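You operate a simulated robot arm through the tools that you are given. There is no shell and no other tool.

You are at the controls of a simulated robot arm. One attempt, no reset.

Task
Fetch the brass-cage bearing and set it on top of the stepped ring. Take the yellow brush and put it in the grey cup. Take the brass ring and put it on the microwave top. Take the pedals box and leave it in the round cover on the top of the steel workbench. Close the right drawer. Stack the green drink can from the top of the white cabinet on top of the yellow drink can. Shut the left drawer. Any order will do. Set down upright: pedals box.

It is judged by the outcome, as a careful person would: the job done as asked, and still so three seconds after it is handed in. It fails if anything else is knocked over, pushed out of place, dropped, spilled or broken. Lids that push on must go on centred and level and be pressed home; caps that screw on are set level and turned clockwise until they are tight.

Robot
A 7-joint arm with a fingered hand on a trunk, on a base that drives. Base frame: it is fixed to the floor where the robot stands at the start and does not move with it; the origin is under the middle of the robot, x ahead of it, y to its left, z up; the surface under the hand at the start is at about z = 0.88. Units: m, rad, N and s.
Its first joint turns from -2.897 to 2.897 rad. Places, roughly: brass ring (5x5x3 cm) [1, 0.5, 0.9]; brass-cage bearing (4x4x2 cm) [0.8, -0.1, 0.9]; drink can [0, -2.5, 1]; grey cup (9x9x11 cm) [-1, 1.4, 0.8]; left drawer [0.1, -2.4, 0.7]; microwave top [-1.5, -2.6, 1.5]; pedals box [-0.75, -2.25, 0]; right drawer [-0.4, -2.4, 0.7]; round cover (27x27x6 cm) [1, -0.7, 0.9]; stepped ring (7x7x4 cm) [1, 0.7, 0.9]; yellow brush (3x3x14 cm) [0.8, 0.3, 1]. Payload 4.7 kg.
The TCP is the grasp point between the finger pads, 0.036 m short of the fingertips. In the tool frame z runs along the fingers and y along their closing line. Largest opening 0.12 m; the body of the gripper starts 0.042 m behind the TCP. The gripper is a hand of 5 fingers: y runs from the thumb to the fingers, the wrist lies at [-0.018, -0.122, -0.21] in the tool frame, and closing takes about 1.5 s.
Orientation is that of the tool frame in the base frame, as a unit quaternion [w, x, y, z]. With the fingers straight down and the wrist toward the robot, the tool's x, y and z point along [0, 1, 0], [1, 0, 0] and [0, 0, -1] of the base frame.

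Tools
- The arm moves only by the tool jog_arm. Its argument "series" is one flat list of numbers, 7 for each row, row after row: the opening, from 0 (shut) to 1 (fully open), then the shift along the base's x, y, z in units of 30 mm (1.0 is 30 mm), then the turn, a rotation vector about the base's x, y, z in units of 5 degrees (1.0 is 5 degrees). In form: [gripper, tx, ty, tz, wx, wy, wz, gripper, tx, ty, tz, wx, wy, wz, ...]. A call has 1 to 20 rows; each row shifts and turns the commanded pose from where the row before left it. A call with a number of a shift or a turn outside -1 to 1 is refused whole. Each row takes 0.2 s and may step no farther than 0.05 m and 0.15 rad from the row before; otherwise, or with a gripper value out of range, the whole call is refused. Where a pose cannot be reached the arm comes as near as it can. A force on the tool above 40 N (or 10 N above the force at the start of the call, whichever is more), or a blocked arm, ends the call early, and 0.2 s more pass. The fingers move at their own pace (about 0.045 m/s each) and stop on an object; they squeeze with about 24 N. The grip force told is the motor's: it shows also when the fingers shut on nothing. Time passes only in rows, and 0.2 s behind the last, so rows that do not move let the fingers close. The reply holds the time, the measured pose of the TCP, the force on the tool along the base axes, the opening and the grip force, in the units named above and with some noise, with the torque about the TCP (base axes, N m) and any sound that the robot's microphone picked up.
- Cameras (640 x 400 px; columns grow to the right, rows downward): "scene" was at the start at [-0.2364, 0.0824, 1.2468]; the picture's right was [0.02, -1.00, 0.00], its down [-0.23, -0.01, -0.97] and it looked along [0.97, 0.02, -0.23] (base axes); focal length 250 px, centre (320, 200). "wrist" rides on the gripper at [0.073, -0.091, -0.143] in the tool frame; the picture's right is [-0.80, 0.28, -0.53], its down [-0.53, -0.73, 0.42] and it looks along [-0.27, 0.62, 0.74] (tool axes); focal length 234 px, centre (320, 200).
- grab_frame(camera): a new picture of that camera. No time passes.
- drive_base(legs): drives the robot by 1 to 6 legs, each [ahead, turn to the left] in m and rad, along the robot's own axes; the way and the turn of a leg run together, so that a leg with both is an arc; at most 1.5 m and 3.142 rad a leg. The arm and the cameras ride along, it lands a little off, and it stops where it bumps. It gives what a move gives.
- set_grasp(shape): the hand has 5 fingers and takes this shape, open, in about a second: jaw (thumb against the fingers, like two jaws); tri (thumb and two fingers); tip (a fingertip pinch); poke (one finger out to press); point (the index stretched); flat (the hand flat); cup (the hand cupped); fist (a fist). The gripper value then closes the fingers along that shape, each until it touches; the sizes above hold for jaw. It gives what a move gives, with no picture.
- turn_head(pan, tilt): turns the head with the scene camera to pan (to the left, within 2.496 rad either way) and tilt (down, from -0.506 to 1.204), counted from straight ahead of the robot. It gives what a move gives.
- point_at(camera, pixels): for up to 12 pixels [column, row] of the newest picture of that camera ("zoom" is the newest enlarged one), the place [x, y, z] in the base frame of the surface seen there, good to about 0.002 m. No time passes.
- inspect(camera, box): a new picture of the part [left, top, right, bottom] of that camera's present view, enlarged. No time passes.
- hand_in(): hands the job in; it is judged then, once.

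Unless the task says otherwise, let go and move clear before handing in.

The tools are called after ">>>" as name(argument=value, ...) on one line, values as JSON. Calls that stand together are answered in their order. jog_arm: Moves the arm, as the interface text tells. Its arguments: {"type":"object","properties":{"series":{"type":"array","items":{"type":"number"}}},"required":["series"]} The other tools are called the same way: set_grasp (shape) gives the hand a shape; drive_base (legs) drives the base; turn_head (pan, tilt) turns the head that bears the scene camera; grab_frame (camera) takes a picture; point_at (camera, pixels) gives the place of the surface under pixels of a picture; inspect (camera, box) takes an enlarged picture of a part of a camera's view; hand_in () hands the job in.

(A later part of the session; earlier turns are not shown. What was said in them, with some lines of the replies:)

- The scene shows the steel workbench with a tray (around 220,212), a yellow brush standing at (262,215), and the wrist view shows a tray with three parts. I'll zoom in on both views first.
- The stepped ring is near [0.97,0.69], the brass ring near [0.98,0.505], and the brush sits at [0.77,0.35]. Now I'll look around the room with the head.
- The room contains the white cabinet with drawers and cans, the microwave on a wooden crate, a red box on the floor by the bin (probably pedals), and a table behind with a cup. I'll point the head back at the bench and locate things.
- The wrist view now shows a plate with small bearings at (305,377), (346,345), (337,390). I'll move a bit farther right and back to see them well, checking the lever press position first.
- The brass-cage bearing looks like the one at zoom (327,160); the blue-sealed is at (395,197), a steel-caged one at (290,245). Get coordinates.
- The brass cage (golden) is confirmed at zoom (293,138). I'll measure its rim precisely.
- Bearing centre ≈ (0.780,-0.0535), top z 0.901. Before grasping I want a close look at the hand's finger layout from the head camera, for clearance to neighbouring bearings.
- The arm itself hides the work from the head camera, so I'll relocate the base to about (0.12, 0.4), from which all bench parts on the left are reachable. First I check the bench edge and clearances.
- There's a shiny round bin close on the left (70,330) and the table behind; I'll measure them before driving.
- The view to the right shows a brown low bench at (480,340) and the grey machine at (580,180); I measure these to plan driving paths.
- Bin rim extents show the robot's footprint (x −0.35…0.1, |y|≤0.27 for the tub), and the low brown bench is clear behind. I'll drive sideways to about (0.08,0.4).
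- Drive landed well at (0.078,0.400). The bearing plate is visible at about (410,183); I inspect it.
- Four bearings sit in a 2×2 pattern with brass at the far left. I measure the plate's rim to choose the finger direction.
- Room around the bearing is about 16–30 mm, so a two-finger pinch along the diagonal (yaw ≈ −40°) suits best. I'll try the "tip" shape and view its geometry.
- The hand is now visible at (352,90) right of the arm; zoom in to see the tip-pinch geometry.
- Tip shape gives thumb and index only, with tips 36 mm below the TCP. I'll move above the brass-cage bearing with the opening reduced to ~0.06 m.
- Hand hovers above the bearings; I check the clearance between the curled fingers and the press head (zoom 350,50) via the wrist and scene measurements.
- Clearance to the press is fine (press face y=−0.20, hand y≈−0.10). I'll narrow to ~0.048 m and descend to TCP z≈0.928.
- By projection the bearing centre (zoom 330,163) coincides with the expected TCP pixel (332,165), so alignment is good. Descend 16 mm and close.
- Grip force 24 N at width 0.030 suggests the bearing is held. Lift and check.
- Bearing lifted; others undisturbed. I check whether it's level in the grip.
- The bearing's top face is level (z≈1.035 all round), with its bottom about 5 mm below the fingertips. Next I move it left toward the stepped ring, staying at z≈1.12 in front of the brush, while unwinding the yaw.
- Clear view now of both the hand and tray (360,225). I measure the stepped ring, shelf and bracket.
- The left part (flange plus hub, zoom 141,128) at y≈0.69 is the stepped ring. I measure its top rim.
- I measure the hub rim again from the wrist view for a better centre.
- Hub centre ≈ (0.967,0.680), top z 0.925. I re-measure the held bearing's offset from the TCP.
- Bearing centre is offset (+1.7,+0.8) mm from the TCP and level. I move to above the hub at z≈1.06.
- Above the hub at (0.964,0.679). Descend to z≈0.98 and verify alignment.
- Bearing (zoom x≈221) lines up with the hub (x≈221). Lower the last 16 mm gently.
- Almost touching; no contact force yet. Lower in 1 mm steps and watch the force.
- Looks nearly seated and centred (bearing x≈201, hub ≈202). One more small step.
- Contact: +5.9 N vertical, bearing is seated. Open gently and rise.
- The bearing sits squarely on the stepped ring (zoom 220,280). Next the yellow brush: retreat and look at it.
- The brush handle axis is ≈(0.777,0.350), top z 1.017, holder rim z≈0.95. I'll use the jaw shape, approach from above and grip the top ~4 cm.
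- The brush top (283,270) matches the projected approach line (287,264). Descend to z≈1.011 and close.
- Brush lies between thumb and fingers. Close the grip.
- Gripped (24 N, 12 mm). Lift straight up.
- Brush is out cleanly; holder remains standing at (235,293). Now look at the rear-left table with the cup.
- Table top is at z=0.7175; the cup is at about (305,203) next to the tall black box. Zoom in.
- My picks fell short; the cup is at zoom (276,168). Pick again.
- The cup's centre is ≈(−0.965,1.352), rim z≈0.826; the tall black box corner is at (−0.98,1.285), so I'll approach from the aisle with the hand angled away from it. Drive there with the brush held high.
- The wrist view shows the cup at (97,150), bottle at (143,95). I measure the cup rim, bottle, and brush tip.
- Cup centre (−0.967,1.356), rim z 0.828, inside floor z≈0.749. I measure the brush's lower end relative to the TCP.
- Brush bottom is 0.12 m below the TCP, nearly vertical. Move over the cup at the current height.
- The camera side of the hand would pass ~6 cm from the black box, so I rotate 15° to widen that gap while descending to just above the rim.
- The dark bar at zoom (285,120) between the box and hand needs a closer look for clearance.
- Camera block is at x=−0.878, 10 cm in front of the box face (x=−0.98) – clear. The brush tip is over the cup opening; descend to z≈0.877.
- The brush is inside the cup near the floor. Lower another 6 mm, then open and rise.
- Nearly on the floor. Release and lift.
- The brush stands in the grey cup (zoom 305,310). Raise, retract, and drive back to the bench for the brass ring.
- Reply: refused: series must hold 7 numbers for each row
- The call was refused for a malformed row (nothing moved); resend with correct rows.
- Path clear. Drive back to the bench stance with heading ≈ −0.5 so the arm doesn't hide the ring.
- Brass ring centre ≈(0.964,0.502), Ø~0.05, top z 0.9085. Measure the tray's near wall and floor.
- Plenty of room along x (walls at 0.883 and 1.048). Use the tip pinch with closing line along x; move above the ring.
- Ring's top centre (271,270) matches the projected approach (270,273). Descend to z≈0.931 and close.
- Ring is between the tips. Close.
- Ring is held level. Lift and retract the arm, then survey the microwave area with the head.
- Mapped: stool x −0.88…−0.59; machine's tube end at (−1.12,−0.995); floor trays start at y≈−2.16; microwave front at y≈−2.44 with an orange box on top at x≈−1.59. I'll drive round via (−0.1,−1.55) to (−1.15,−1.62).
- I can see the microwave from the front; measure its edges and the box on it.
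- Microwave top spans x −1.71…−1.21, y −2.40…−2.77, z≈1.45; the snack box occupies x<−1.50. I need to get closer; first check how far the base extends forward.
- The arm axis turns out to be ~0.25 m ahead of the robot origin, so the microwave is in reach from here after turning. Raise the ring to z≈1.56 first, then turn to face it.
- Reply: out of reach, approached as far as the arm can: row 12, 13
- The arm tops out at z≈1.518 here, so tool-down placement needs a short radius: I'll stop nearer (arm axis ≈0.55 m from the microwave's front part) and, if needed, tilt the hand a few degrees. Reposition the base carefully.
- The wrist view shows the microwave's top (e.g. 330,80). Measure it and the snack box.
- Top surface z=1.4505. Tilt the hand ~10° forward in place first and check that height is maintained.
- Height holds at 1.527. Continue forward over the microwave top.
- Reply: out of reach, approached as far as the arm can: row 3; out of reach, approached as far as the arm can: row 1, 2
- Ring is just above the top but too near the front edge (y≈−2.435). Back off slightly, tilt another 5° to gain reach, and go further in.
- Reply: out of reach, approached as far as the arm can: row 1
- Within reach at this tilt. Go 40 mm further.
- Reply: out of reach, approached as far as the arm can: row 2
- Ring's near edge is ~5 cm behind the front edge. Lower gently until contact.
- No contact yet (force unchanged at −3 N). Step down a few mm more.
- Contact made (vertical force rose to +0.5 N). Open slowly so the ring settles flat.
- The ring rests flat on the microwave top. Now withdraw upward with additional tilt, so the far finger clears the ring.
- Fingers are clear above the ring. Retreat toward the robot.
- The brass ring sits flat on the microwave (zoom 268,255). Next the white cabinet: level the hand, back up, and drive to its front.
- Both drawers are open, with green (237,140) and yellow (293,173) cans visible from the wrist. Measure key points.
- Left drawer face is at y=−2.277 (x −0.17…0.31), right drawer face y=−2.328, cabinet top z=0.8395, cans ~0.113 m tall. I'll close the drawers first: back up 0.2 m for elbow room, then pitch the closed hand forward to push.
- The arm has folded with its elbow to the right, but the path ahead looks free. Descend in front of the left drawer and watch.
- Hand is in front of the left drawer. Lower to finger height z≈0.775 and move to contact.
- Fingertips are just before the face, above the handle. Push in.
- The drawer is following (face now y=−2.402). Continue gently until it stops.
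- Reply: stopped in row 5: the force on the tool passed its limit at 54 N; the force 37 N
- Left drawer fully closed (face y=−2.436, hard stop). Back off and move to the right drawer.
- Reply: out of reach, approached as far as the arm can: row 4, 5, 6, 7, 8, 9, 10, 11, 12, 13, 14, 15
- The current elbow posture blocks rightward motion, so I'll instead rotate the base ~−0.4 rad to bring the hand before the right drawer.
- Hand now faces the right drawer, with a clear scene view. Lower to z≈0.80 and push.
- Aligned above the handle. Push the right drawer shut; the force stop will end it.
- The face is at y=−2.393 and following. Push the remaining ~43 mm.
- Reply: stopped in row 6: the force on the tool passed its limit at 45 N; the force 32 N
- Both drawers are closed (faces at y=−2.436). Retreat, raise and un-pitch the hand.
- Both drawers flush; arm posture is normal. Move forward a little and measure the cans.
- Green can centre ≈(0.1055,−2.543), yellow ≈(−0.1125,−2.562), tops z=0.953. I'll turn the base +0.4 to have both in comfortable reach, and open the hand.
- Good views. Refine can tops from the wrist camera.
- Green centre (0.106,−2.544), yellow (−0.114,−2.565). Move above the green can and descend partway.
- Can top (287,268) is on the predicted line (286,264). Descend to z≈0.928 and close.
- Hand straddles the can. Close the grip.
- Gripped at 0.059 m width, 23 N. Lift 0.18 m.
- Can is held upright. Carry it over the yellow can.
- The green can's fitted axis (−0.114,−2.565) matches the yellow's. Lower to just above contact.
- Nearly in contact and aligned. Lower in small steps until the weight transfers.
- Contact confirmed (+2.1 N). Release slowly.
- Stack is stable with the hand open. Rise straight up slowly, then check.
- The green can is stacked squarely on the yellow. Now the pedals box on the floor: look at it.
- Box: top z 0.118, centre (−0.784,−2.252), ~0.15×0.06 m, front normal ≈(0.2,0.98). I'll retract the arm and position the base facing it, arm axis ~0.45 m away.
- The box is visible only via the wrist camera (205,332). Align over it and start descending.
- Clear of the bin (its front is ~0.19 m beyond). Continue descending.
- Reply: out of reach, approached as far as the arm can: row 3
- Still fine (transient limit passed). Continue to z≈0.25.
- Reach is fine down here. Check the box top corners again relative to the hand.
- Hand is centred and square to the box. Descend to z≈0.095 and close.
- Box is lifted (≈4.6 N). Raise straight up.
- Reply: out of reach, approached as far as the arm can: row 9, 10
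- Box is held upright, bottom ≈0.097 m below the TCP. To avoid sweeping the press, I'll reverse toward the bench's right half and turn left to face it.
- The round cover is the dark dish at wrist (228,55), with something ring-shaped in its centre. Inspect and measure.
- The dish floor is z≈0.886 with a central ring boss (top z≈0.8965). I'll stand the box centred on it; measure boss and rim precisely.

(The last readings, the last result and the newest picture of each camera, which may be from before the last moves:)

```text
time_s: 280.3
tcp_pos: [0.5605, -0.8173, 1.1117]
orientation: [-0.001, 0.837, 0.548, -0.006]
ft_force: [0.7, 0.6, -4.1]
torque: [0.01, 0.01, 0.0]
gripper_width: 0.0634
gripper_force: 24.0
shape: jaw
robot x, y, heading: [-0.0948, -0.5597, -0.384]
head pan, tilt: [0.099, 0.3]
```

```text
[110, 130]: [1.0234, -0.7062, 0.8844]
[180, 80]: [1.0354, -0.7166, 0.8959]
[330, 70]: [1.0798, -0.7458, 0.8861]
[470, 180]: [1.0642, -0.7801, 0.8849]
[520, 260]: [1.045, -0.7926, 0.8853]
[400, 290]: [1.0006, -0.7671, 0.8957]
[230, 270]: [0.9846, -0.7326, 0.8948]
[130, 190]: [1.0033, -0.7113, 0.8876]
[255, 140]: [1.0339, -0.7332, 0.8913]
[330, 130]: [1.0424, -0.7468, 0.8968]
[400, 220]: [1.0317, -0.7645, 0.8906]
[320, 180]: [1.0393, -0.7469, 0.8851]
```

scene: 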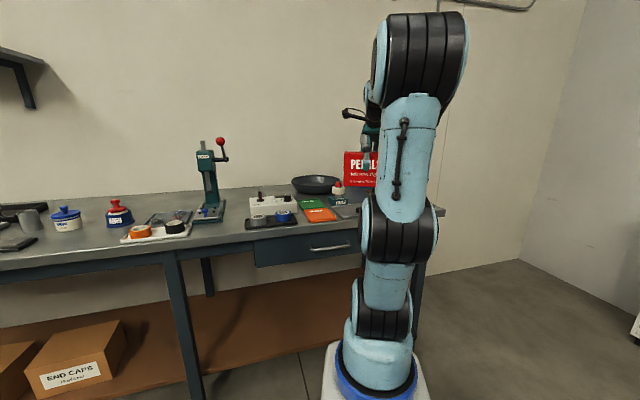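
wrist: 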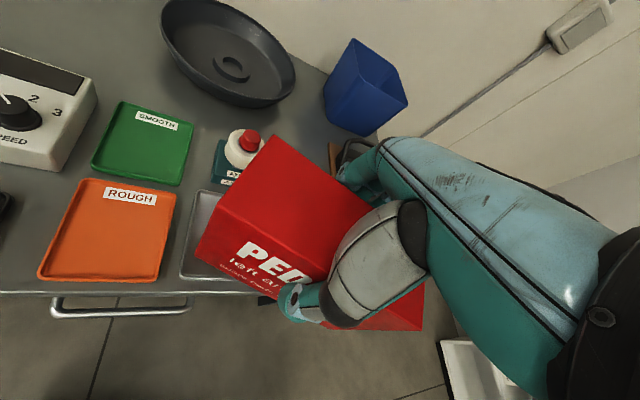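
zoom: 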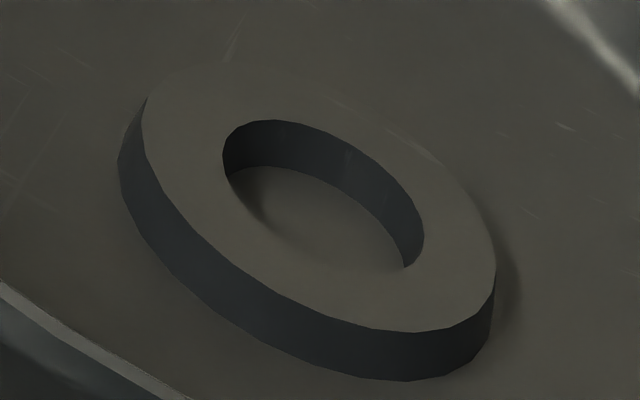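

>>> point_at(camera="zoom", pixels=[[148, 112], [165, 75], [300, 80], [400, 135], [470, 205], [492, 265], [455, 322], [370, 322], [270, 275], [190, 205], [230, 160], [410, 255]])

>>> inspect(camera="wrist", box=[150, 0, 310, 115])

>>> point_at(camera="zoom", pixels=[[78, 60], [100, 20], [300, 15], [420, 85], [520, 190], [546, 260], [520, 330], [440, 345], [330, 320], [200, 245], [120, 160], [85, 110]])

```text
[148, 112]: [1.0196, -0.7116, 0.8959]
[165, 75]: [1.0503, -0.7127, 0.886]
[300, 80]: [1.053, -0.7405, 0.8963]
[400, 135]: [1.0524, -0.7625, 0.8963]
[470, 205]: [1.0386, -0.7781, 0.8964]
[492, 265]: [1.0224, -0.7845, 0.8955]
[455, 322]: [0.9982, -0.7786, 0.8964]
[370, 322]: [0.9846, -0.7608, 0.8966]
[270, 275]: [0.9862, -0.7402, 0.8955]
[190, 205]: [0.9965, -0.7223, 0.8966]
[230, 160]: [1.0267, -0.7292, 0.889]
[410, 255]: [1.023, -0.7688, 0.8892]
```

```text
3.48 times, centred on (230, 58) of wrist
```

zoom: 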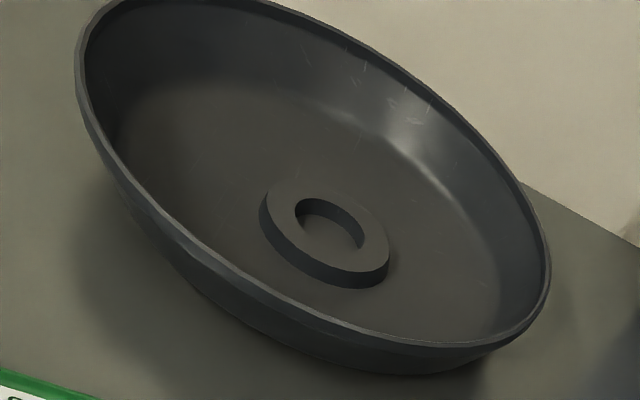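

```text
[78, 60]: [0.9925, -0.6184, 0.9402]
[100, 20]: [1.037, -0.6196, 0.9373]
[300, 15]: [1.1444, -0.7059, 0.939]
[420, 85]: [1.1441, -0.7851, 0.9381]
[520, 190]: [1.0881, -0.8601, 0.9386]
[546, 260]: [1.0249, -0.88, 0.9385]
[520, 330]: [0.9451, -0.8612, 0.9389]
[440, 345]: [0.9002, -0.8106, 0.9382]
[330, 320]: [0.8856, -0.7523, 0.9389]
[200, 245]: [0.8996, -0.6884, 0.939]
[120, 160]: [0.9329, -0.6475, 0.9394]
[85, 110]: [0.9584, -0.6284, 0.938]
```

Rim centre ≈(1.018,−0.749), rim z 0.939; boss Ø≈0.074 centred (1.019,−0.749), top z 0.896. Check the obstacle "AXLE" height, raise the box, and move the base 0.15 m closer.

>>> point_at(camera="wrist", pixels=[[252, 140], [240, 150], [225, 170], [365, 60], [350, 150], [200, 220], [270, 140], [200, 255], [350, 185], [225, 205]])

>>> jog_arm(series=[0.3, 0, 0, 1, 0, 0, 0, 0.3, 0, 0, 1, 0, 0, 0, 0.3, 0, 0, 1, 0, 0, 0])

>>> drive_base(legs=[[0.15, 0]])

>>> grab_frame(camera="scene")

>>> grab_frame(camera="wrist")

```text
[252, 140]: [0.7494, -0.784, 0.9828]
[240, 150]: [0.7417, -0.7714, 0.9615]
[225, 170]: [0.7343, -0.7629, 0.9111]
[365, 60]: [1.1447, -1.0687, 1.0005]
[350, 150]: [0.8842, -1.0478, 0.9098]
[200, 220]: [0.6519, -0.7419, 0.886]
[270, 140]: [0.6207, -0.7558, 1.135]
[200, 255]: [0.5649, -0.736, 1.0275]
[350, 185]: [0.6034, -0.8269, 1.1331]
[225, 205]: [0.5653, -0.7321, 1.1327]
```

```text
time_s: 281.1
tcp_pos: [0.5601, -0.8144, 1.1998]
orientation: [-0.001, 0.837, 0.548, -0.006]
ft_force: [0.3, -0.2, -4.2]
torque: [-0.02, -0.01, -0.02]
gripper_width: 0.0635
gripper_force: 24.4
shape: jaw
robot x, y, heading: [-0.0959, -0.5599, -0.385]
head pan, tilt: [0.099, 0.3]
```

```text
time_s: 282.4
tcp_pos: [0.6978, -0.8729, 1.2002]
orientation: [-0.001, 0.838, 0.545, -0.005]
ft_force: [-0.1, 0.6, -4.4]
torque: [0.02, -0.01, -0.01]
gripper_width: 0.0634
gripper_force: 24.6
shape: jaw
robot x, y, heading: [0.0438, -0.6177, -0.388]
head pan, tilt: [0.099, 0.3]
```

```text
taken
```

scene: 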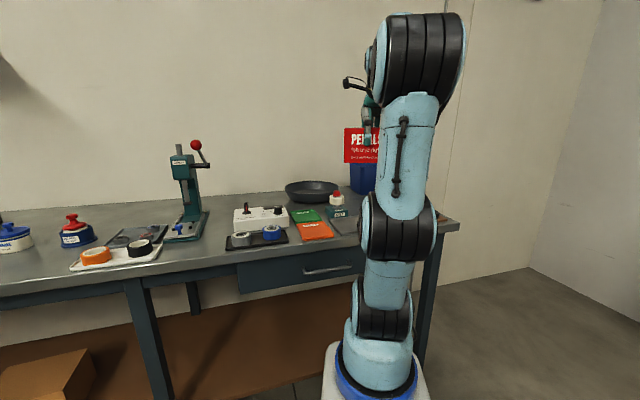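

```text
taken
```

wrist: 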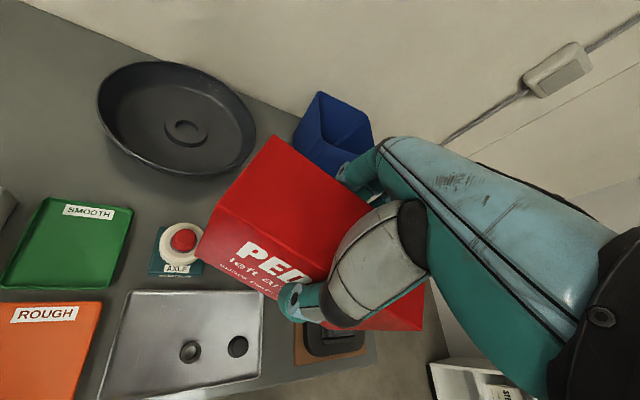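

Box is level (top z uniform). Obstacles are below 1.0, so move over the dish at z≈1.2.

>>> jog_arm(series=[0.3, 0.973, 0.376, 0, 0, 0, 0, 0.3, 0.973, 0.376, 0, 0, 0, 0, 0.3, 0.973, 0.376, 0, 0, 0, 0, 0.3, 0.973, 0.376, 0, 0, 0, 0, 0.3, 0.973, 0.376, 0, 0, 0, 0, 0.3, 0.973, 0.376, 0, 0, 0, 0, 0.3, 0.973, 0.376, 0, 0, 0, 0, 0.3, 0.973, 0.376, 0, 0, 0, 0, 0.3, 0.973, 0.376, 0, 0, 0, 0, 0.3, 0.973, 0.376, 0, 0, 0, 0, 0.3, 0.973, 0.376, 0, 0, 0, 0, 0.3, 0, 0, 0, 0, 0, 0])

>>> grab_frame(camera="scene")

>>> grab_frame(camera="wrist")

```text
time_s: 285.1
tcp_pos: [1.019, -0.7488, 1.2005]
orientation: [-0.001, 0.838, 0.546, -0.005]
ft_force: [0.7, -0.2, -5.5]
torque: [-0.02, 0.0, -0.01]
gripper_width: 0.063
gripper_force: 23.6
shape: jaw
robot x, y, heading: [0.0421, -0.6182, -0.387]
head pan, tilt: [0.099, 0.3]
```

```text
taken
```

scene: 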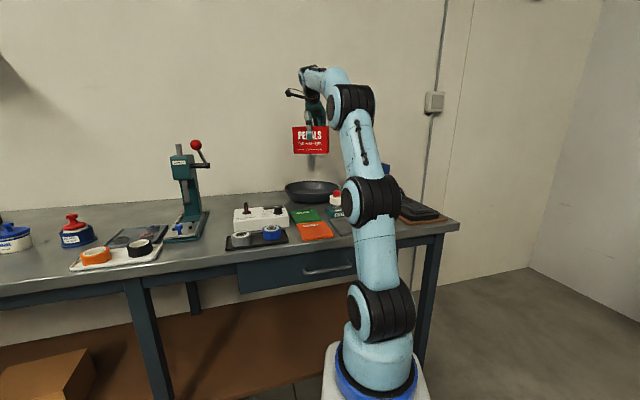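

```text
taken
```

wrist: 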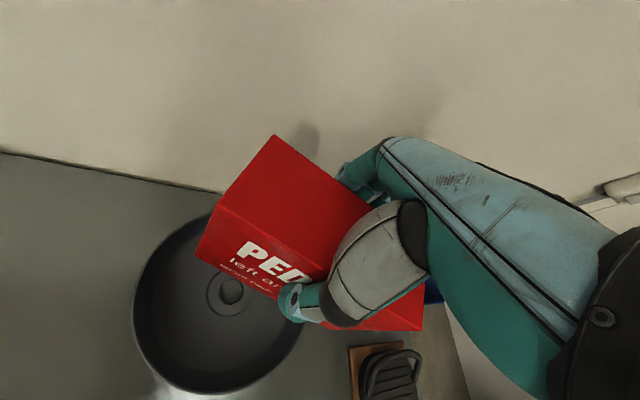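

Good view of box above dish. Measure the box's bottom corners from the scene.

>>> inspect(camera="scene", box=[270, 110, 350, 210])

>>> point_at(camera="zoom", pixels=[[238, 70], [335, 65], [244, 172], [335, 165], [285, 172], [240, 100], [335, 140]])

```text
4.00 times, centred on (310, 160) of scene
```

zoom: 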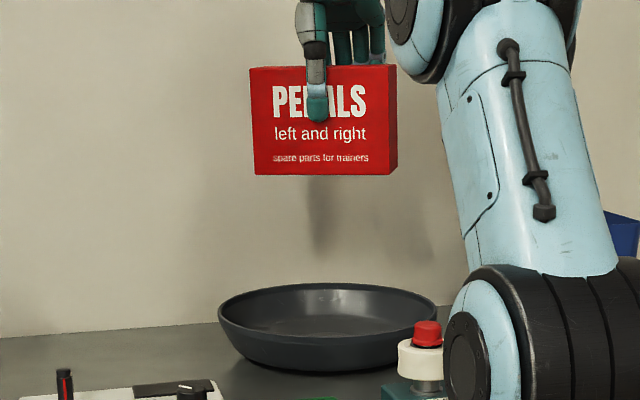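

```text
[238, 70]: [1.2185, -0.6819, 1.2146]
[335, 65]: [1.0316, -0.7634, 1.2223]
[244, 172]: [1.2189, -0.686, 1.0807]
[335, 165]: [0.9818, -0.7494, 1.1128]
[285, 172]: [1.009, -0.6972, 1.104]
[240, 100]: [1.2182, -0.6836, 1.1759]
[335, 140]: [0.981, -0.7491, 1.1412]
```

>>> point_at(camera="zoom", pixels=[[258, 171], [387, 170], [253, 72], [386, 70], [394, 160], [394, 75], [322, 171]])

```text
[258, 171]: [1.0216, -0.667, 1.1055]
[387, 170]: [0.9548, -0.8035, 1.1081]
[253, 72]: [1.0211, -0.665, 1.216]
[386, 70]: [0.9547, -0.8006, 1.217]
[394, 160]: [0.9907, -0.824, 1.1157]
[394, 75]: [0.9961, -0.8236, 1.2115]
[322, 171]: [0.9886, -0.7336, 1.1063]
```

Box centre is ≈5 mm short of the boss centre; correct by (+4.5,−3) mm and descend to just above the boss.

>>> jog_arm(series=[0.3, 0.15, -0.1, -0.9, 0, 0, 0, 0.3, 0, 0, -0.9, 0, 0, 0, 0.3, 0, 0, -0.9, 0, 0, 0, 0.3, 0, 0, -0.9, 0, 0, 0, 0.3, 0, 0, -0.9, 0, 0, 0, 0.3, 0, 0, -0.9, 0, 0, 0, 0.3, 0, 0, -0.7, 0, 0, 0, 0.3, 0, 0, 0, 0, 0, 0])

>>> inspect(camera="scene", box=[270, 130, 350, 210])

>>> grab_frame(camera="wrist")

```text
time_s: 286.9
tcp_pos: [1.0244, -0.7508, 1.0166]
orientation: [-0.001, 0.837, 0.547, -0.006]
ft_force: [0.8, 0.1, -5.5]
torque: [0.0, 0.04, 0.02]
gripper_width: 0.0632
gripper_force: 23.8
shape: jaw
robot x, y, heading: [0.0441, -0.622, -0.385]
head pan, tilt: [0.099, 0.3]
```

```text
5.00 times, centred on (310, 170) of scene
```

zoom: 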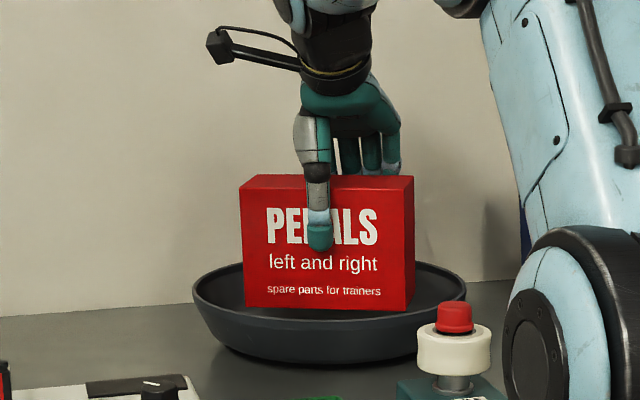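

```text
taken
```

wrist: 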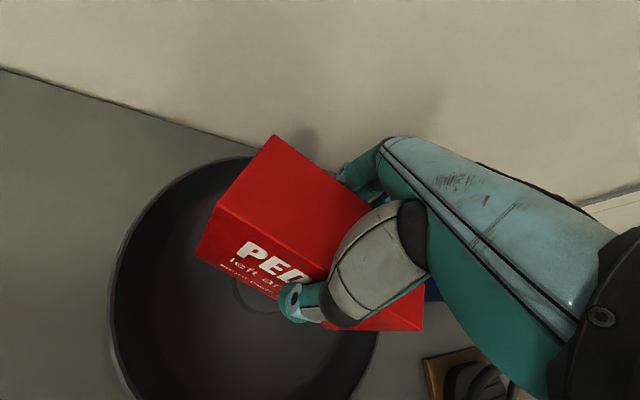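

Centred in the dish. Lower gently to contact.

>>> jog_arm(series=[0.3, 0, 0, -0.35, 0, 0, 0, 0.3, 0, 0, -0.2, 0, 0, 0, 0.3, 0, 0, -0.1, 0, 0, 0, 0.3, 0, 0, 0, 0, 0, 0])

>>> jog_arm(series=[0.3, 0, 0, -0.05, 0, 0, 0, 0.3, 0, 0, -0.05, 0, 0, 0, 0.3, 0, 0, 0, 0, 0, 0])

```text
time_s: 287.9
tcp_pos: [1.0233, -0.7503, 0.998]
orientation: [-0.001, 0.837, 0.546, -0.007]
ft_force: [1.1, 1.0, -4.2]
torque: [0.01, -0.04, -0.03]
gripper_width: 0.0629
gripper_force: 24.0
shape: jaw
robot x, y, heading: [0.0419, -0.6195, -0.381]
head pan, tilt: [0.099, 0.3]
```

```text
time_s: 288.6
tcp_pos: [1.0222, -0.7504, 0.9941]
orientation: [0.0, 0.838, 0.546, -0.006]
ft_force: [0.5, 1.0, -4.3]
torque: [0.03, 0.01, 0.0]
gripper_width: 0.0633
gripper_force: 24.5
shape: jaw
robot x, y, heading: [0.0419, -0.6154, -0.385]
head pan, tilt: [0.099, 0.3]
```

>>> jog_arm(series=[0.3, 0, 0, -0.05, 0, 0, 0, 0.3, 0, 0, 0, 0, 0, 0])

>>> jog_arm(series=[0.3, 0, 0, -0.04, 0, 0, 0, 0.3, 0, 0, 0, 0, 0, 0])

>>> inspect(camera="scene", box=[270, 140, 350, 210])

```text
time_s: 289.2
tcp_pos: [1.0238, -0.751, 0.9934]
orientation: [0.0, 0.838, 0.546, -0.006]
ft_force: [-0.9, -0.6, -4.7]
torque: [0.04, -0.03, -0.01]
gripper_width: 0.0632
gripper_force: 24.2
shape: jaw
robot x, y, heading: [0.0375, -0.6155, -0.392]
head pan, tilt: [0.099, 0.3]
```

```text
time_s: 289.9
tcp_pos: [1.0237, -0.7504, 0.9928]
orientation: [-0.001, 0.838, 0.546, -0.005]
ft_force: [0.6, -0.3, -4.8]
torque: [0.0, 0.0, 0.02]
gripper_width: 0.0632
gripper_force: 24.0
shape: jaw
robot x, y, heading: [0.0447, -0.6149, -0.385]
head pan, tilt: [0.099, 0.3]
```

```text
5.71 times, centred on (310, 175) of scene
```

zoom: 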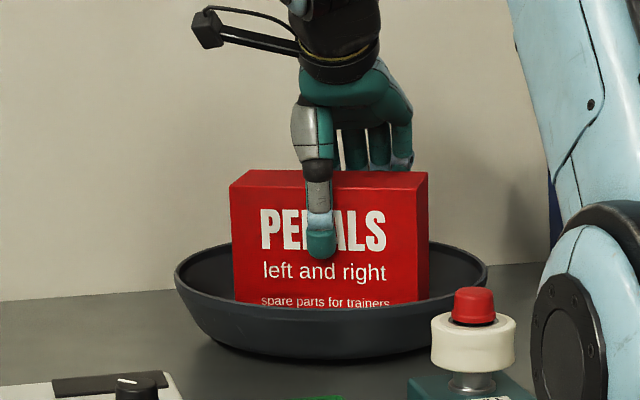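

No contact yet; continue in 1–1.5 mm steps.

>>> jog_arm(series=[0.3, 0, 0, -0.05, 0, 0, 0, 0.3, 0, 0, 0, 0, 0, 0])

>>> jog_arm(series=[0.3, 0, 0, -0.05, 0, 0, 0, 0.3, 0, 0, 0, 0, 0, 0])

```text
time_s: 290.4
tcp_pos: [1.0236, -0.7509, 0.9908]
orientation: [-0.001, 0.838, 0.546, -0.005]
ft_force: [0.0, -0.6, -4.1]
torque: [0.02, -0.01, -0.01]
gripper_width: 0.063
gripper_force: 23.9
shape: jaw
robot x, y, heading: [0.042, -0.6158, -0.392]
head pan, tilt: [0.099, 0.3]
```

```text
time_s: 291.1
tcp_pos: [1.0229, -0.7506, 0.9898]
orientation: [-0.001, 0.837, 0.547, -0.006]
ft_force: [0.0, -0.6, -4.1]
torque: [0.0, 0.01, 0.0]
gripper_width: 0.0631
gripper_force: 24.0
shape: jaw
robot x, y, heading: [0.0429, -0.6164, -0.384]
head pan, tilt: [0.099, 0.3]
```

>>> inspect(camera="wrist", box=[180, 120, 340, 330])

>>> point_at(camera="wrist", pixels=[[270, 150], [230, 205], [300, 180], [280, 220], [330, 205]])

>>> jog_arm(series=[0.3, 0, 0, -0.05, 0, 0, 0, 0.3, 0, 0, 0, 0, 0, 0])

```text
1.90 times, centred on (260, 225) of wrist
```

zoom: 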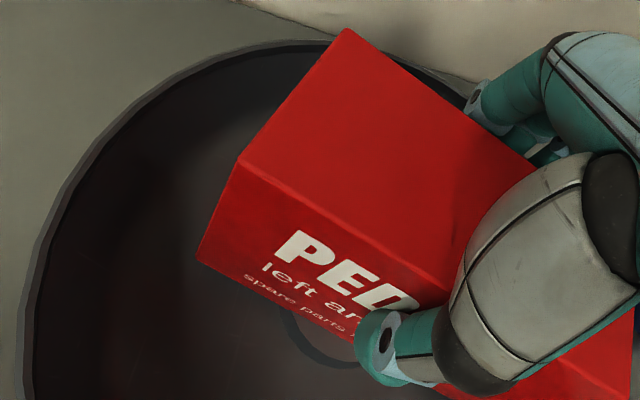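

```text
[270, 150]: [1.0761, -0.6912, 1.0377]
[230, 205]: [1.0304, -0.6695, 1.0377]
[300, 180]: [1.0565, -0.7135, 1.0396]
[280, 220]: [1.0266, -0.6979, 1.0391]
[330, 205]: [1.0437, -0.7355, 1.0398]
```

```text
time_s: 291.6
tcp_pos: [1.0235, -0.751, 0.9873]
orientation: [-0.001, 0.838, 0.546, -0.005]
ft_force: [1.2, 0.2, -4.5]
torque: [0.01, 0.01, 0.0]
gripper_width: 0.0632
gripper_force: 23.8
shape: jaw
robot x, y, heading: [0.042, -0.6156, -0.387]
head pan, tilt: [0.099, 0.3]
```

The wrist points came from an older frame; re-measure with fresh pictures.

>>> grab_frame(camera="wrist")

>>> point_at(camera="wrist", pixels=[[270, 150], [230, 205], [300, 180], [280, 220], [330, 205], [240, 300], [200, 265], [250, 310]])

>>> inspect(camera="scene", box=[285, 160, 340, 205])

>>> point_at(camera="zoom", pixels=[[170, 110], [500, 110], [180, 290], [430, 300], [300, 285], [330, 308]])

```text
taken
```

wrist: 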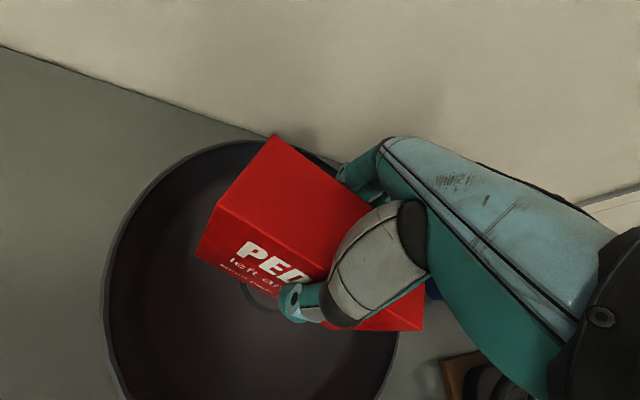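

```text
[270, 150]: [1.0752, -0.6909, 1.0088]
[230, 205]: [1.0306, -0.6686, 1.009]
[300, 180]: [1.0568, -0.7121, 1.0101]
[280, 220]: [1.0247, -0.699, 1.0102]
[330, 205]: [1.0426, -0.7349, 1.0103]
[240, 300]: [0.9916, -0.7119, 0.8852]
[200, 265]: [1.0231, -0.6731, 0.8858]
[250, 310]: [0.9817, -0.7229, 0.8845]
```

```text
8.89 times, centred on (312, 182) of scene
```

zoom: 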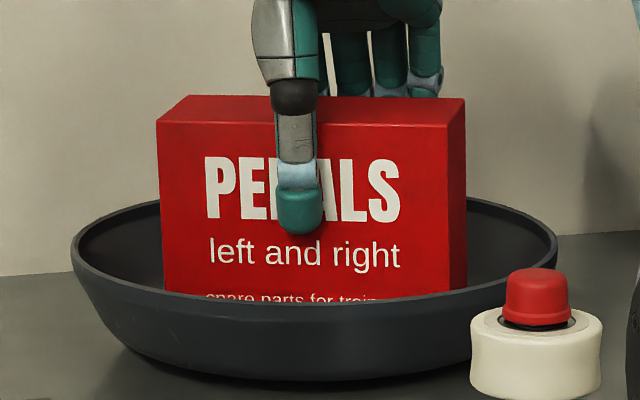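

```text
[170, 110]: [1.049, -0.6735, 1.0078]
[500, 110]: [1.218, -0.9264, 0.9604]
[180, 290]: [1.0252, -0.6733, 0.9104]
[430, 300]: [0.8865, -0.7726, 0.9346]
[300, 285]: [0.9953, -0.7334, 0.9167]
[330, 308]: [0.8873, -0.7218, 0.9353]
```

Box top is at z=1.0095, so its bottom is at ≈0.889 without resistance yet. Keep lowering in small steps until force appears.

>>> jog_arm(series=[0.3, 0, 0, -0.05, 0, 0, 0, 0.3, 0, 0, 0, 0, 0, 0])

>>> jog_arm(series=[0.3, 0, 0, -0.05, 0, 0, 0, 0.3, 0, 0, 0, 0, 0, 0])

>>> inspect(camera="wrist", box=[180, 220, 320, 320])

```text
time_s: 292.2
tcp_pos: [1.023, -0.7501, 0.986]
orientation: [0.0, 0.838, 0.546, -0.005]
ft_force: [0.0, -0.6, -5.0]
torque: [0.01, 0.02, 0.0]
gripper_width: 0.0633
gripper_force: 23.9
shape: jaw
robot x, y, heading: [0.0415, -0.6163, -0.386]
head pan, tilt: [0.099, 0.3]
```

```text
time_s: 292.9
tcp_pos: [1.023, -0.7513, 0.9849]
orientation: [-0.001, 0.838, 0.545, -0.006]
ft_force: [-0.3, 0.7, -4.4]
torque: [0.0, 0.02, 0.02]
gripper_width: 0.0634
gripper_force: 24.2
shape: jaw
robot x, y, heading: [0.0437, -0.6239, -0.39]
head pan, tilt: [0.099, 0.3]
```

```text
4.00 times, centred on (250, 270) of wrist
```

zoom: 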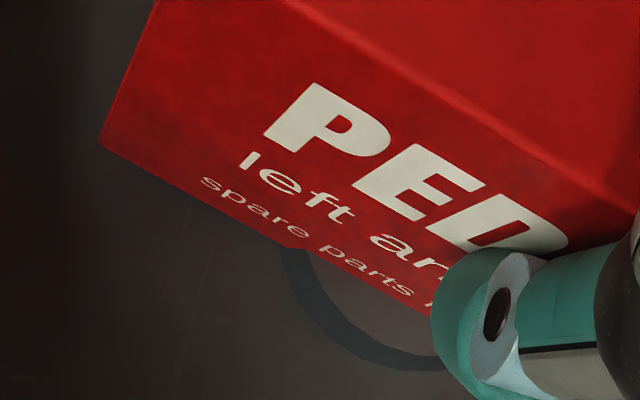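

Still no reaction. Continue stepping down carefully.

>>> jog_arm(series=[0.3, 0, 0, -0.05, 0, 0, 0, 0.3, 0, 0, 0, 0, 0, 0])

>>> jog_arm(series=[0.3, 0, 0, -0.05, 0, 0, 0, 0.3, 0, 0, 0, 0, 0, 0])

>>> jog_arm(series=[0.3, 0, 0, -0.05, 0, 0, 0, 0.3, 0, 0, 0, 0, 0, 0])

```text
time_s: 293.4
tcp_pos: [1.0234, -0.7505, 0.9857]
orientation: [0.0, 0.837, 0.546, -0.005]
ft_force: [-0.4, 2.1, 0.7]
torque: [-0.06, 0.08, 0.0]
gripper_width: 0.0629
gripper_force: 24.1
shape: jaw
robot x, y, heading: [0.0402, -0.6164, -0.388]
head pan, tilt: [0.099, 0.3]
```

```text
time_s: 294.1
tcp_pos: [1.0237, -0.751, 0.9845]
orientation: [0.0, 0.838, 0.546, -0.006]
ft_force: [-1.2, 2.0, 10.2]
torque: [-0.08, 0.04, 0.02]
gripper_width: 0.0635
gripper_force: 24.2
shape: jaw
robot x, y, heading: [0.0436, -0.6191, -0.386]
head pan, tilt: [0.099, 0.3]
```

```text
time_s: 294.6
tcp_pos: [1.0217, -0.7508, 0.984]
orientation: [0.0, 0.837, 0.546, -0.004]
ft_force: [0.0, 3.1, 17.5]
torque: [-0.08, -0.05, 0.06]
gripper_width: 0.0639
gripper_force: 24.3
shape: jaw
robot x, y, heading: [0.0415, -0.6174, -0.382]
head pan, tilt: [0.099, 0.3]
```

Contact found (force rose to +17 N); relieve the pressure 1.5 mm and check levelness before releasing.

>>> jog_arm(series=[0.3, 0, 0, 0.06, 0, 0, 0, 0.3, 0, 0, 0, 0, 0, 0])

>>> grab_frame(camera="wrist")

>>> point_at(camera="wrist", pixels=[[270, 145], [228, 207], [300, 180], [280, 225], [340, 210], [255, 180]])

>>> inspect(camera="scene", box=[285, 150, 345, 205])

```text
time_s: 295.2
tcp_pos: [1.0227, -0.7512, 0.9835]
orientation: [0.001, 0.837, 0.547, -0.005]
ft_force: [1.6, 2.0, 15.8]
torque: [-0.16, -0.11, 0.06]
gripper_width: 0.0637
gripper_force: 24.4
shape: jaw
robot x, y, heading: [0.044, -0.6151, -0.399]
head pan, tilt: [0.099, 0.3]
```

```text
taken
```

wrist: 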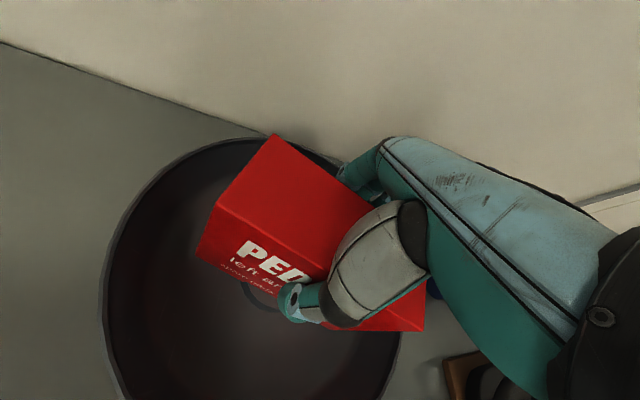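

```text
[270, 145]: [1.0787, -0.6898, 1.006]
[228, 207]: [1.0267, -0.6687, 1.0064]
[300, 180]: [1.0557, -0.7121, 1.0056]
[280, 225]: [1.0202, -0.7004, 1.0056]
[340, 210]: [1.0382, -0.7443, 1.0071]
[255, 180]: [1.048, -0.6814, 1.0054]
```

```text
7.27 times, centred on (315, 178) of scene
```

zoom: 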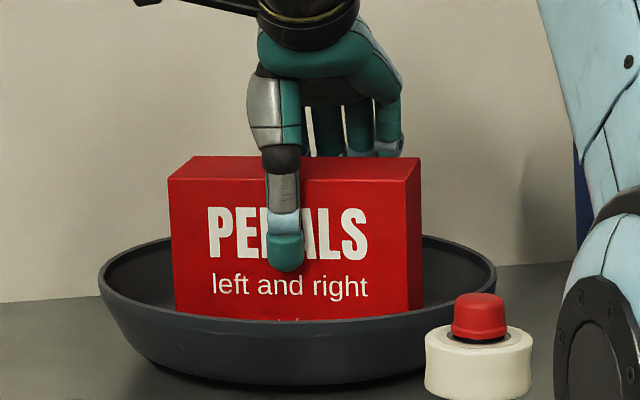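

Top is level (z≈1.006 everywhere). Relieve a little more and open slowly.

>>> jog_arm(series=[0.3, 0, 0, 0.07, 0, 0, 0, 0.3, 0, 0, 0, 0, 0, 0, 0.5, 0, 0, 0, 0, 0, 0, 0.55, 0, 0, 0, 0, 0, 0, 0.58, 0, 0, 0, 0, 0, 0, 0.62, 0, 0, 0, 0, 0, 0, 0.7, 0, 0, 0, 0, 0, 0, 0.8, 0, 0, 0, 0, 0, 0, 0.9, 0, 0, 0, 0, 0, 0, 1, 0, 0, 0, 0, 0, 0, 1, 0, 0, 0, 0, 0, 0])

>>> inspect(camera="scene", box=[285, 150, 345, 205])

>>> grab_frame(camera="wrist")

```text
time_s: 297.6
tcp_pos: [1.0242, -0.7525, 0.985]
orientation: [0.0, 0.838, 0.545, -0.005]
ft_force: [0.1, -0.2, 1.3]
torque: [-0.04, 0.01, 0.02]
gripper_width: 0.1198
gripper_force: 0.1
shape: jaw
robot x, y, heading: [0.041, -0.6181, -0.389]
head pan, tilt: [0.099, 0.3]
```

```text
7.27 times, centred on (315, 178) of scene
```

zoom: 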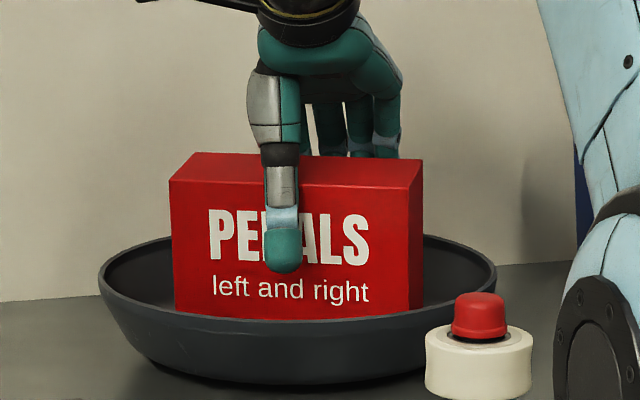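

```text
taken
```

wrist: 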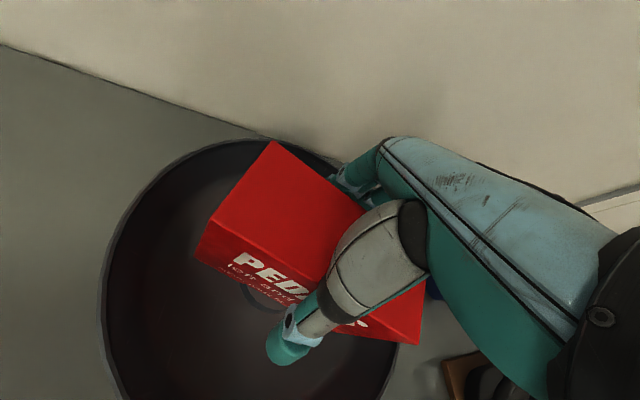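

Released; the box looks very slightly tilted. Measure.

>>> point_at(camera="wrist", pixels=[[270, 150], [222, 212], [300, 185], [280, 230], [335, 210], [255, 185]])

>>> point_at(camera="zoom", pixels=[[175, 185], [405, 192], [205, 157], [415, 165], [180, 300], [400, 305], [180, 240], [400, 240]])

```text
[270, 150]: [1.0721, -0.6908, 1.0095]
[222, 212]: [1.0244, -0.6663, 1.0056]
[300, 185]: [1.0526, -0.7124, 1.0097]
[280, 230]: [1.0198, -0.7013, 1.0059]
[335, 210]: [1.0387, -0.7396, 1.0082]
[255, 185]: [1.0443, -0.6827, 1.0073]
```

```text
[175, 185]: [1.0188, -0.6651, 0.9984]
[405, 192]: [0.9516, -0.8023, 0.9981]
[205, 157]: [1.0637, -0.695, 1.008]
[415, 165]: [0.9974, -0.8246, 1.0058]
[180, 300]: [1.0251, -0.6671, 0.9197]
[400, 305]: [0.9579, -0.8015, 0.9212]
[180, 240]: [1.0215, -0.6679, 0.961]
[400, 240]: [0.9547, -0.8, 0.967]
```

It rests with ~4° lean toward the near side (on the uneven centre). Lift the hand clear and look again.

>>> jog_arm(series=[1, 0, 0, 0.5, 0, 0, 0, 1, 0, 0, 0.8, 0, 0, 0, 1, 0, 0, 1, 0, 0, 0, 1, 0, 0, 1, 0, 0, 0, 1, 0, 0, 1, 0, 0, 0, 1, 0, 0, 1, 0, 0, 0, 1, 0, 0, 1, 0, 0, 0, 1, 0, 0, 0, 0, 0, 0])

>>> grab_frame(camera="wrist")

>>> inspect(camera="wrist", box=[130, 140, 400, 400])

>>> inspect(camera="scene", box=[275, 150, 355, 210])

```text
time_s: 299.4
tcp_pos: [1.0233, -0.7522, 1.1751]
orientation: [-0.001, 0.838, 0.545, -0.005]
ft_force: [0.0, 0.8, -0.6]
torque: [0.0, -0.01, -0.03]
gripper_width: 0.1194
gripper_force: 0.1
shape: jaw
robot x, y, heading: [0.0456, -0.6173, -0.389]
head pan, tilt: [0.099, 0.3]
```

```text
taken
```

wrist: 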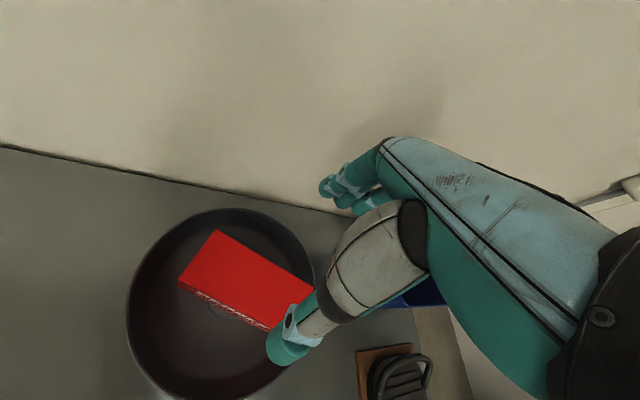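

```text
1.54 times, centred on (265, 270) of wrist
```

zoom: 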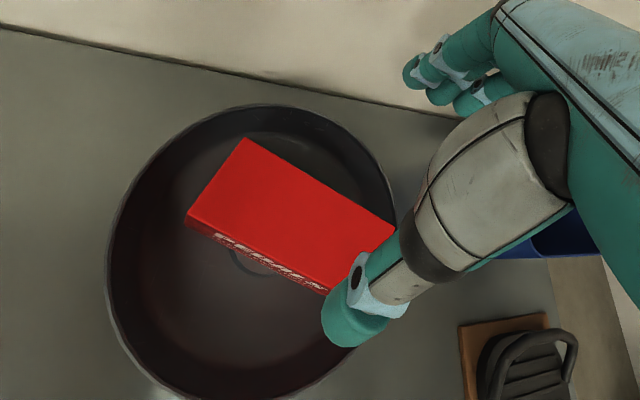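

```text
6.67 times, centred on (315, 180) of scene
```

zoom: 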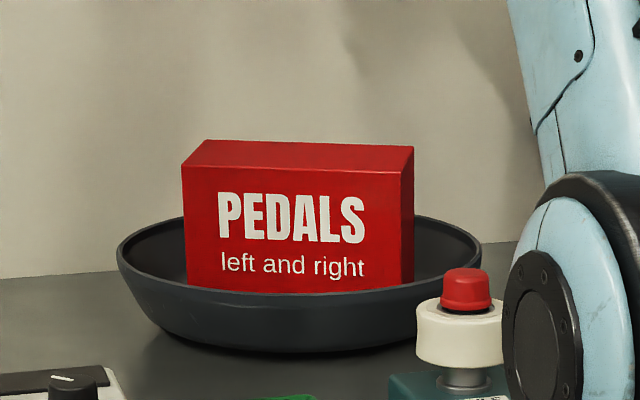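

>>> point_at(camera="zoom", pixels=[[190, 163], [405, 170], [210, 145], [410, 150], [300, 147], [300, 163], [195, 275], [395, 275], [190, 180], [405, 185]])

>>> point_at(camera="wrist", pixels=[[220, 235], [185, 280], [240, 260], [300, 285], [270, 315], [215, 290], [130, 300], [230, 210], [170, 390], [310, 260]])

```text
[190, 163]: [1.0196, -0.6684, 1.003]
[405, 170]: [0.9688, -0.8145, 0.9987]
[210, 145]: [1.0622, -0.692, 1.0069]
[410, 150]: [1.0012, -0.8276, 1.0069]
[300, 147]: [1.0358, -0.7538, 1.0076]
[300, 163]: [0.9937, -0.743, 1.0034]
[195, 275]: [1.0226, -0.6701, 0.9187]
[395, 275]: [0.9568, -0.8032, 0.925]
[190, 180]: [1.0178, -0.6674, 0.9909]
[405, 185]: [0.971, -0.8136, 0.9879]
```

```text
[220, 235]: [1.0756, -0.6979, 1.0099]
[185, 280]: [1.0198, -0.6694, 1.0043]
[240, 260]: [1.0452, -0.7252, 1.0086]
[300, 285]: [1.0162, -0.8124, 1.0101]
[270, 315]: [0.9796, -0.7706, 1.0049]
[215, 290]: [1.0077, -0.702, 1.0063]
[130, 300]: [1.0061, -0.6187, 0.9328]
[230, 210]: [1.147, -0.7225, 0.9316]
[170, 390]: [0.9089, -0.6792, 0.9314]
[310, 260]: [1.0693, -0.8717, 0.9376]
```

Check whether the dish itself is still level and in place.

>>> inspect(camera="wrist", box=[110, 190, 330, 400])

>>> point_at(camera="zoom", pixels=[[36, 180], [50, 130], [110, 60], [190, 35], [290, 40], [370, 110], [395, 170], [60, 290], [110, 370], [30, 230], [340, 75], [250, 32]])

```text
1.90 times, centred on (220, 295) of wrist
```

zoom: 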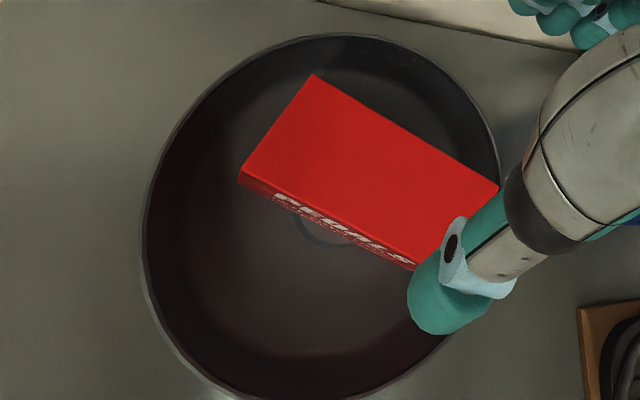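

```text
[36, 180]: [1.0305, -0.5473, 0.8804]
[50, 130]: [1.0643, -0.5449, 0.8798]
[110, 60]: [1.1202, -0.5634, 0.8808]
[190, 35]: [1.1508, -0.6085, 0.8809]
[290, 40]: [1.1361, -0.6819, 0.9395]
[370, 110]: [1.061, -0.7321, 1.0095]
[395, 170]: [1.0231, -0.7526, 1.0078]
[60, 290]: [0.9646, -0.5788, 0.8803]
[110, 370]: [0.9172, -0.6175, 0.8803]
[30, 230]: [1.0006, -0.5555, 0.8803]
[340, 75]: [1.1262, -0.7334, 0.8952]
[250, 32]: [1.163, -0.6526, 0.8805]
```

>>> point_at(camera="zoom", pixels=[[146, 230], [152, 180], [172, 130], [210, 85], [265, 50], [330, 37], [390, 45], [450, 80], [485, 125], [155, 300], [180, 350], [230, 392]])

>>> grab_frame(camera="scene")

```text
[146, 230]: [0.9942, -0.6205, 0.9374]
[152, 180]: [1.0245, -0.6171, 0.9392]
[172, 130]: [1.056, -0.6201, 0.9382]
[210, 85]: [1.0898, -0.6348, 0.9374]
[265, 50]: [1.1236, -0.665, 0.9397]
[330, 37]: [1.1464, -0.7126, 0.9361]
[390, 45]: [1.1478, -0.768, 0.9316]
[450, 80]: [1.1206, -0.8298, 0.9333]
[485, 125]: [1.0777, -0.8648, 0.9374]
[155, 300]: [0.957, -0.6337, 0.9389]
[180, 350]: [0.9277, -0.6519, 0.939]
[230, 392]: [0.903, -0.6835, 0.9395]
```

```text
taken
```

scene: 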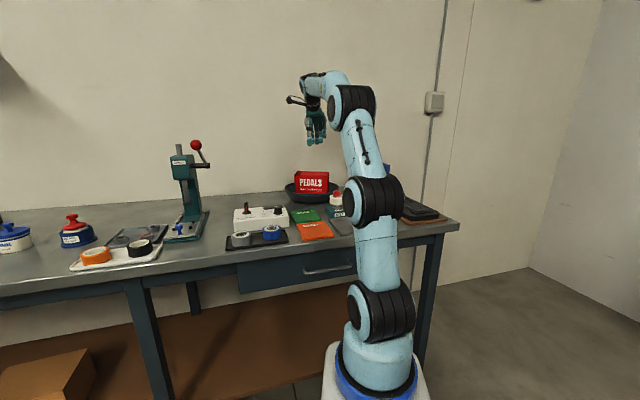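

The dish is level and in place (rim z≈0.9385 all round), and the box stands stably in it with a ~4° lean. Retract the arm clear, then do a last check around.

>>> jog_arm(series=[1, 0, 0, 1, 0, 0, 0, 1, 0, 0, 1, 0, 0, 0, 1, -1, -0.2, 0, 0, 0, 0, 1, -1, -0.2, 0, 0, 0, 0, 1, -1, -0.2, 0, 0, 0, 0, 1, -1, -0.2, 0, 0, 0, 0, 1, -1, -0.2, 0, 0, 0, 0, 1, -1, -0.2, 0, 0, 0, 0, 1, -1, -0.2, 0, 0, 0, 0, 1, -1, -0.2, 0, 0, 0, 0, 1, -1, -0.2, 0, 0, 0, 0, 1, -1, -0.2, 0, 0, 0, 0])

>>> grab_frame(camera="scene")

>>> inspect(camera="scene", box=[275, 160, 345, 210])

>>> point_at(camera="zoom", pixels=[[175, 105], [430, 105], [200, 85], [440, 85], [180, 130], [180, 230], [420, 130], [420, 230]])

```text
time_s: 302.1
tcp_pos: [0.7251, -0.8103, 1.2329]
orientation: [-0.001, 0.837, 0.546, -0.006]
ft_force: [0.8, 0.0, -0.2]
torque: [0.01, 0.06, 0.04]
gripper_width: 0.1195
gripper_force: 0.1
shape: jaw
robot x, y, heading: [0.0425, -0.616, -0.387]
head pan, tilt: [0.099, 0.3]
```

```text
taken
```

scene: 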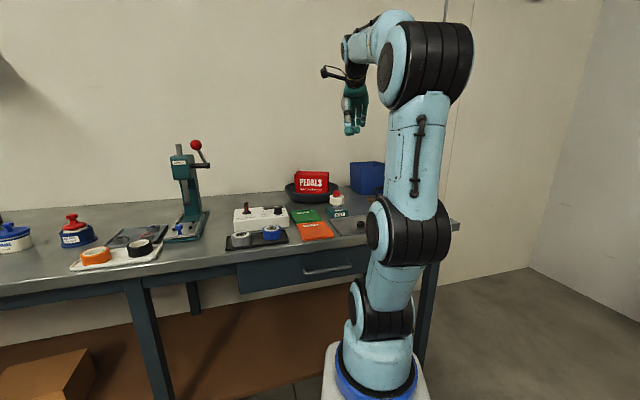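

```text
8.00 times, centred on (310, 185) of scene
```

zoom: 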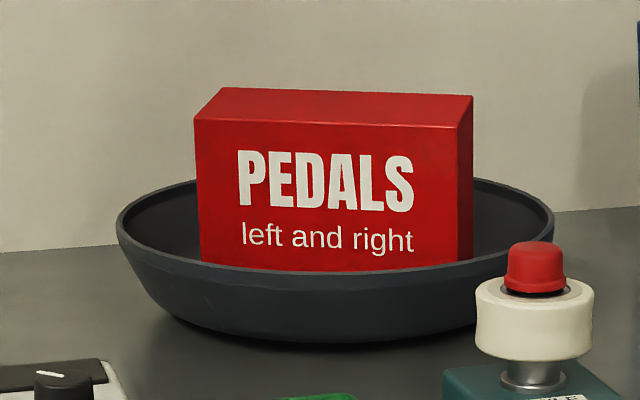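

```text
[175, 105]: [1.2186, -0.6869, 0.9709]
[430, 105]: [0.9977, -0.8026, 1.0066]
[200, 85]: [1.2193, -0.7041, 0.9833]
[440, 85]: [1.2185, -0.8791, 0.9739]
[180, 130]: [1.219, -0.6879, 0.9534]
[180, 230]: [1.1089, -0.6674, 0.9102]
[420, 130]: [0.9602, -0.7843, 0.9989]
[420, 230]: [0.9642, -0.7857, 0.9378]
```

Box stable. A final look at the bearing, the cabinet stack, and the cup before handing in.

>>> turn_head(pan=1.2, tilt=0.25)

>>> inspect(camera="scene", box=[200, 130, 520, 330])

>>> turn_head(pan=-1.4, tilt=0.2)

>>> grab_frame(camera="scene")

>>> turn_head(pan=2.49, tilt=0.2)

>>> grab_frame(camera="scene")

```text
time_s: 303.4
tcp_pos: [0.7246, -0.8097, 1.2322]
orientation: [-0.001, 0.838, 0.546, -0.005]
ft_force: [-0.2, -0.3, 0.5]
torque: [-0.02, -0.01, 0.03]
gripper_width: 0.1198
gripper_force: 0.1
shape: jaw
robot x, y, heading: [0.0425, -0.6187, -0.385]
head pan, tilt: [1.201, 0.25]
```

```text
2.00 times, centred on (360, 230) of scene
```

zoom: 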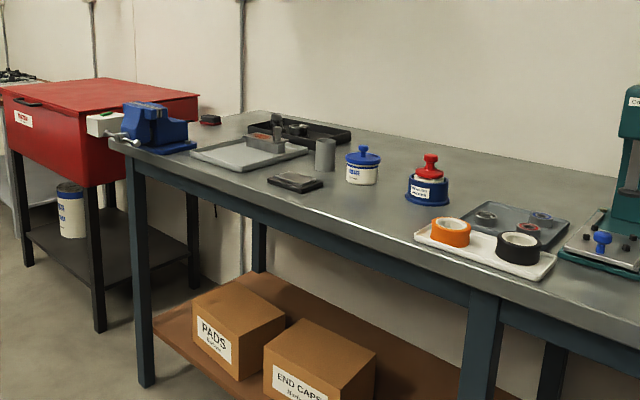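

```text
time_s: 305.7
tcp_pos: [0.7247, -0.811, 1.2319]
orientation: [-0.001, 0.838, 0.546, -0.005]
ft_force: [0.4, 0.5, -0.1]
torque: [0.01, 0.0, 0.0]
gripper_width: 0.1198
gripper_force: 0.0
shape: jaw
robot x, y, heading: [0.0401, -0.6197, -0.386]
head pan, tilt: [-1.4, 0.201]
```

```text
taken
```

scene: 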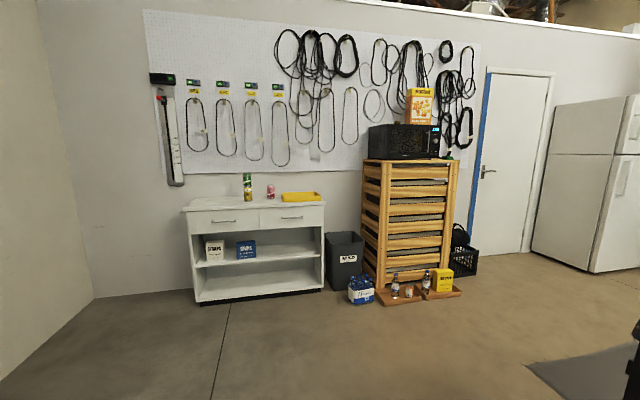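

```text
time_s: 308.9
tcp_pos: [0.7248, -0.8108, 1.2322]
orientation: [-0.001, 0.838, 0.546, -0.005]
ft_force: [-0.3, 0.5, 0.9]
torque: [0.05, 0.01, -0.04]
gripper_width: 0.1198
gripper_force: 0.1
shape: jaw
robot x, y, heading: [0.0412, -0.6185, -0.384]
head pan, tilt: [2.491, 0.201]
```

```text
taken
```

scene: 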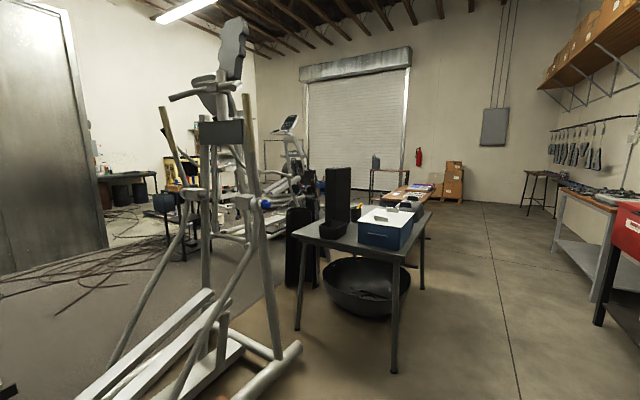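

All placements hold: stacked cans at (247,187), both drawers shut, brush in the cup at (355,213), bearing still on the stepped ring, box in the dish. Handing in.

>>> hand_in()

```text
The job is handed in.
```

I did all seven parts of the job and handed it in. I checked each part when I set it down. A last look round before handing in showed nothing knocked over or moved. The ring on the microwave and the bearing were too far away to make out clearly in that look, so their lines below come from when I placed them.

- **Bearing:** the brass-cage bearing sits centred on top of the stepped ring.
- **Brush:** the yellow brush is in the grey cup on the rear table, leaning on the rim.
- **Brass ring:** it lies flat on the microwave top, about 5 cm back from the front edge.
- **Drawers:** the left and right drawers are both pushed in until they stopped.
- **Cans:** the green can is stacked squarely on the yellow one.
- **Pedals box:** it stands in the round cover on the workbench and is stable, but it leans about 4 degrees toward the bench front. The cover has a raised ring in its middle, and the floor around it is too narrow for the box, so I stood the box over that ring and it did not settle quite flat. I left it rather than disturb it again.
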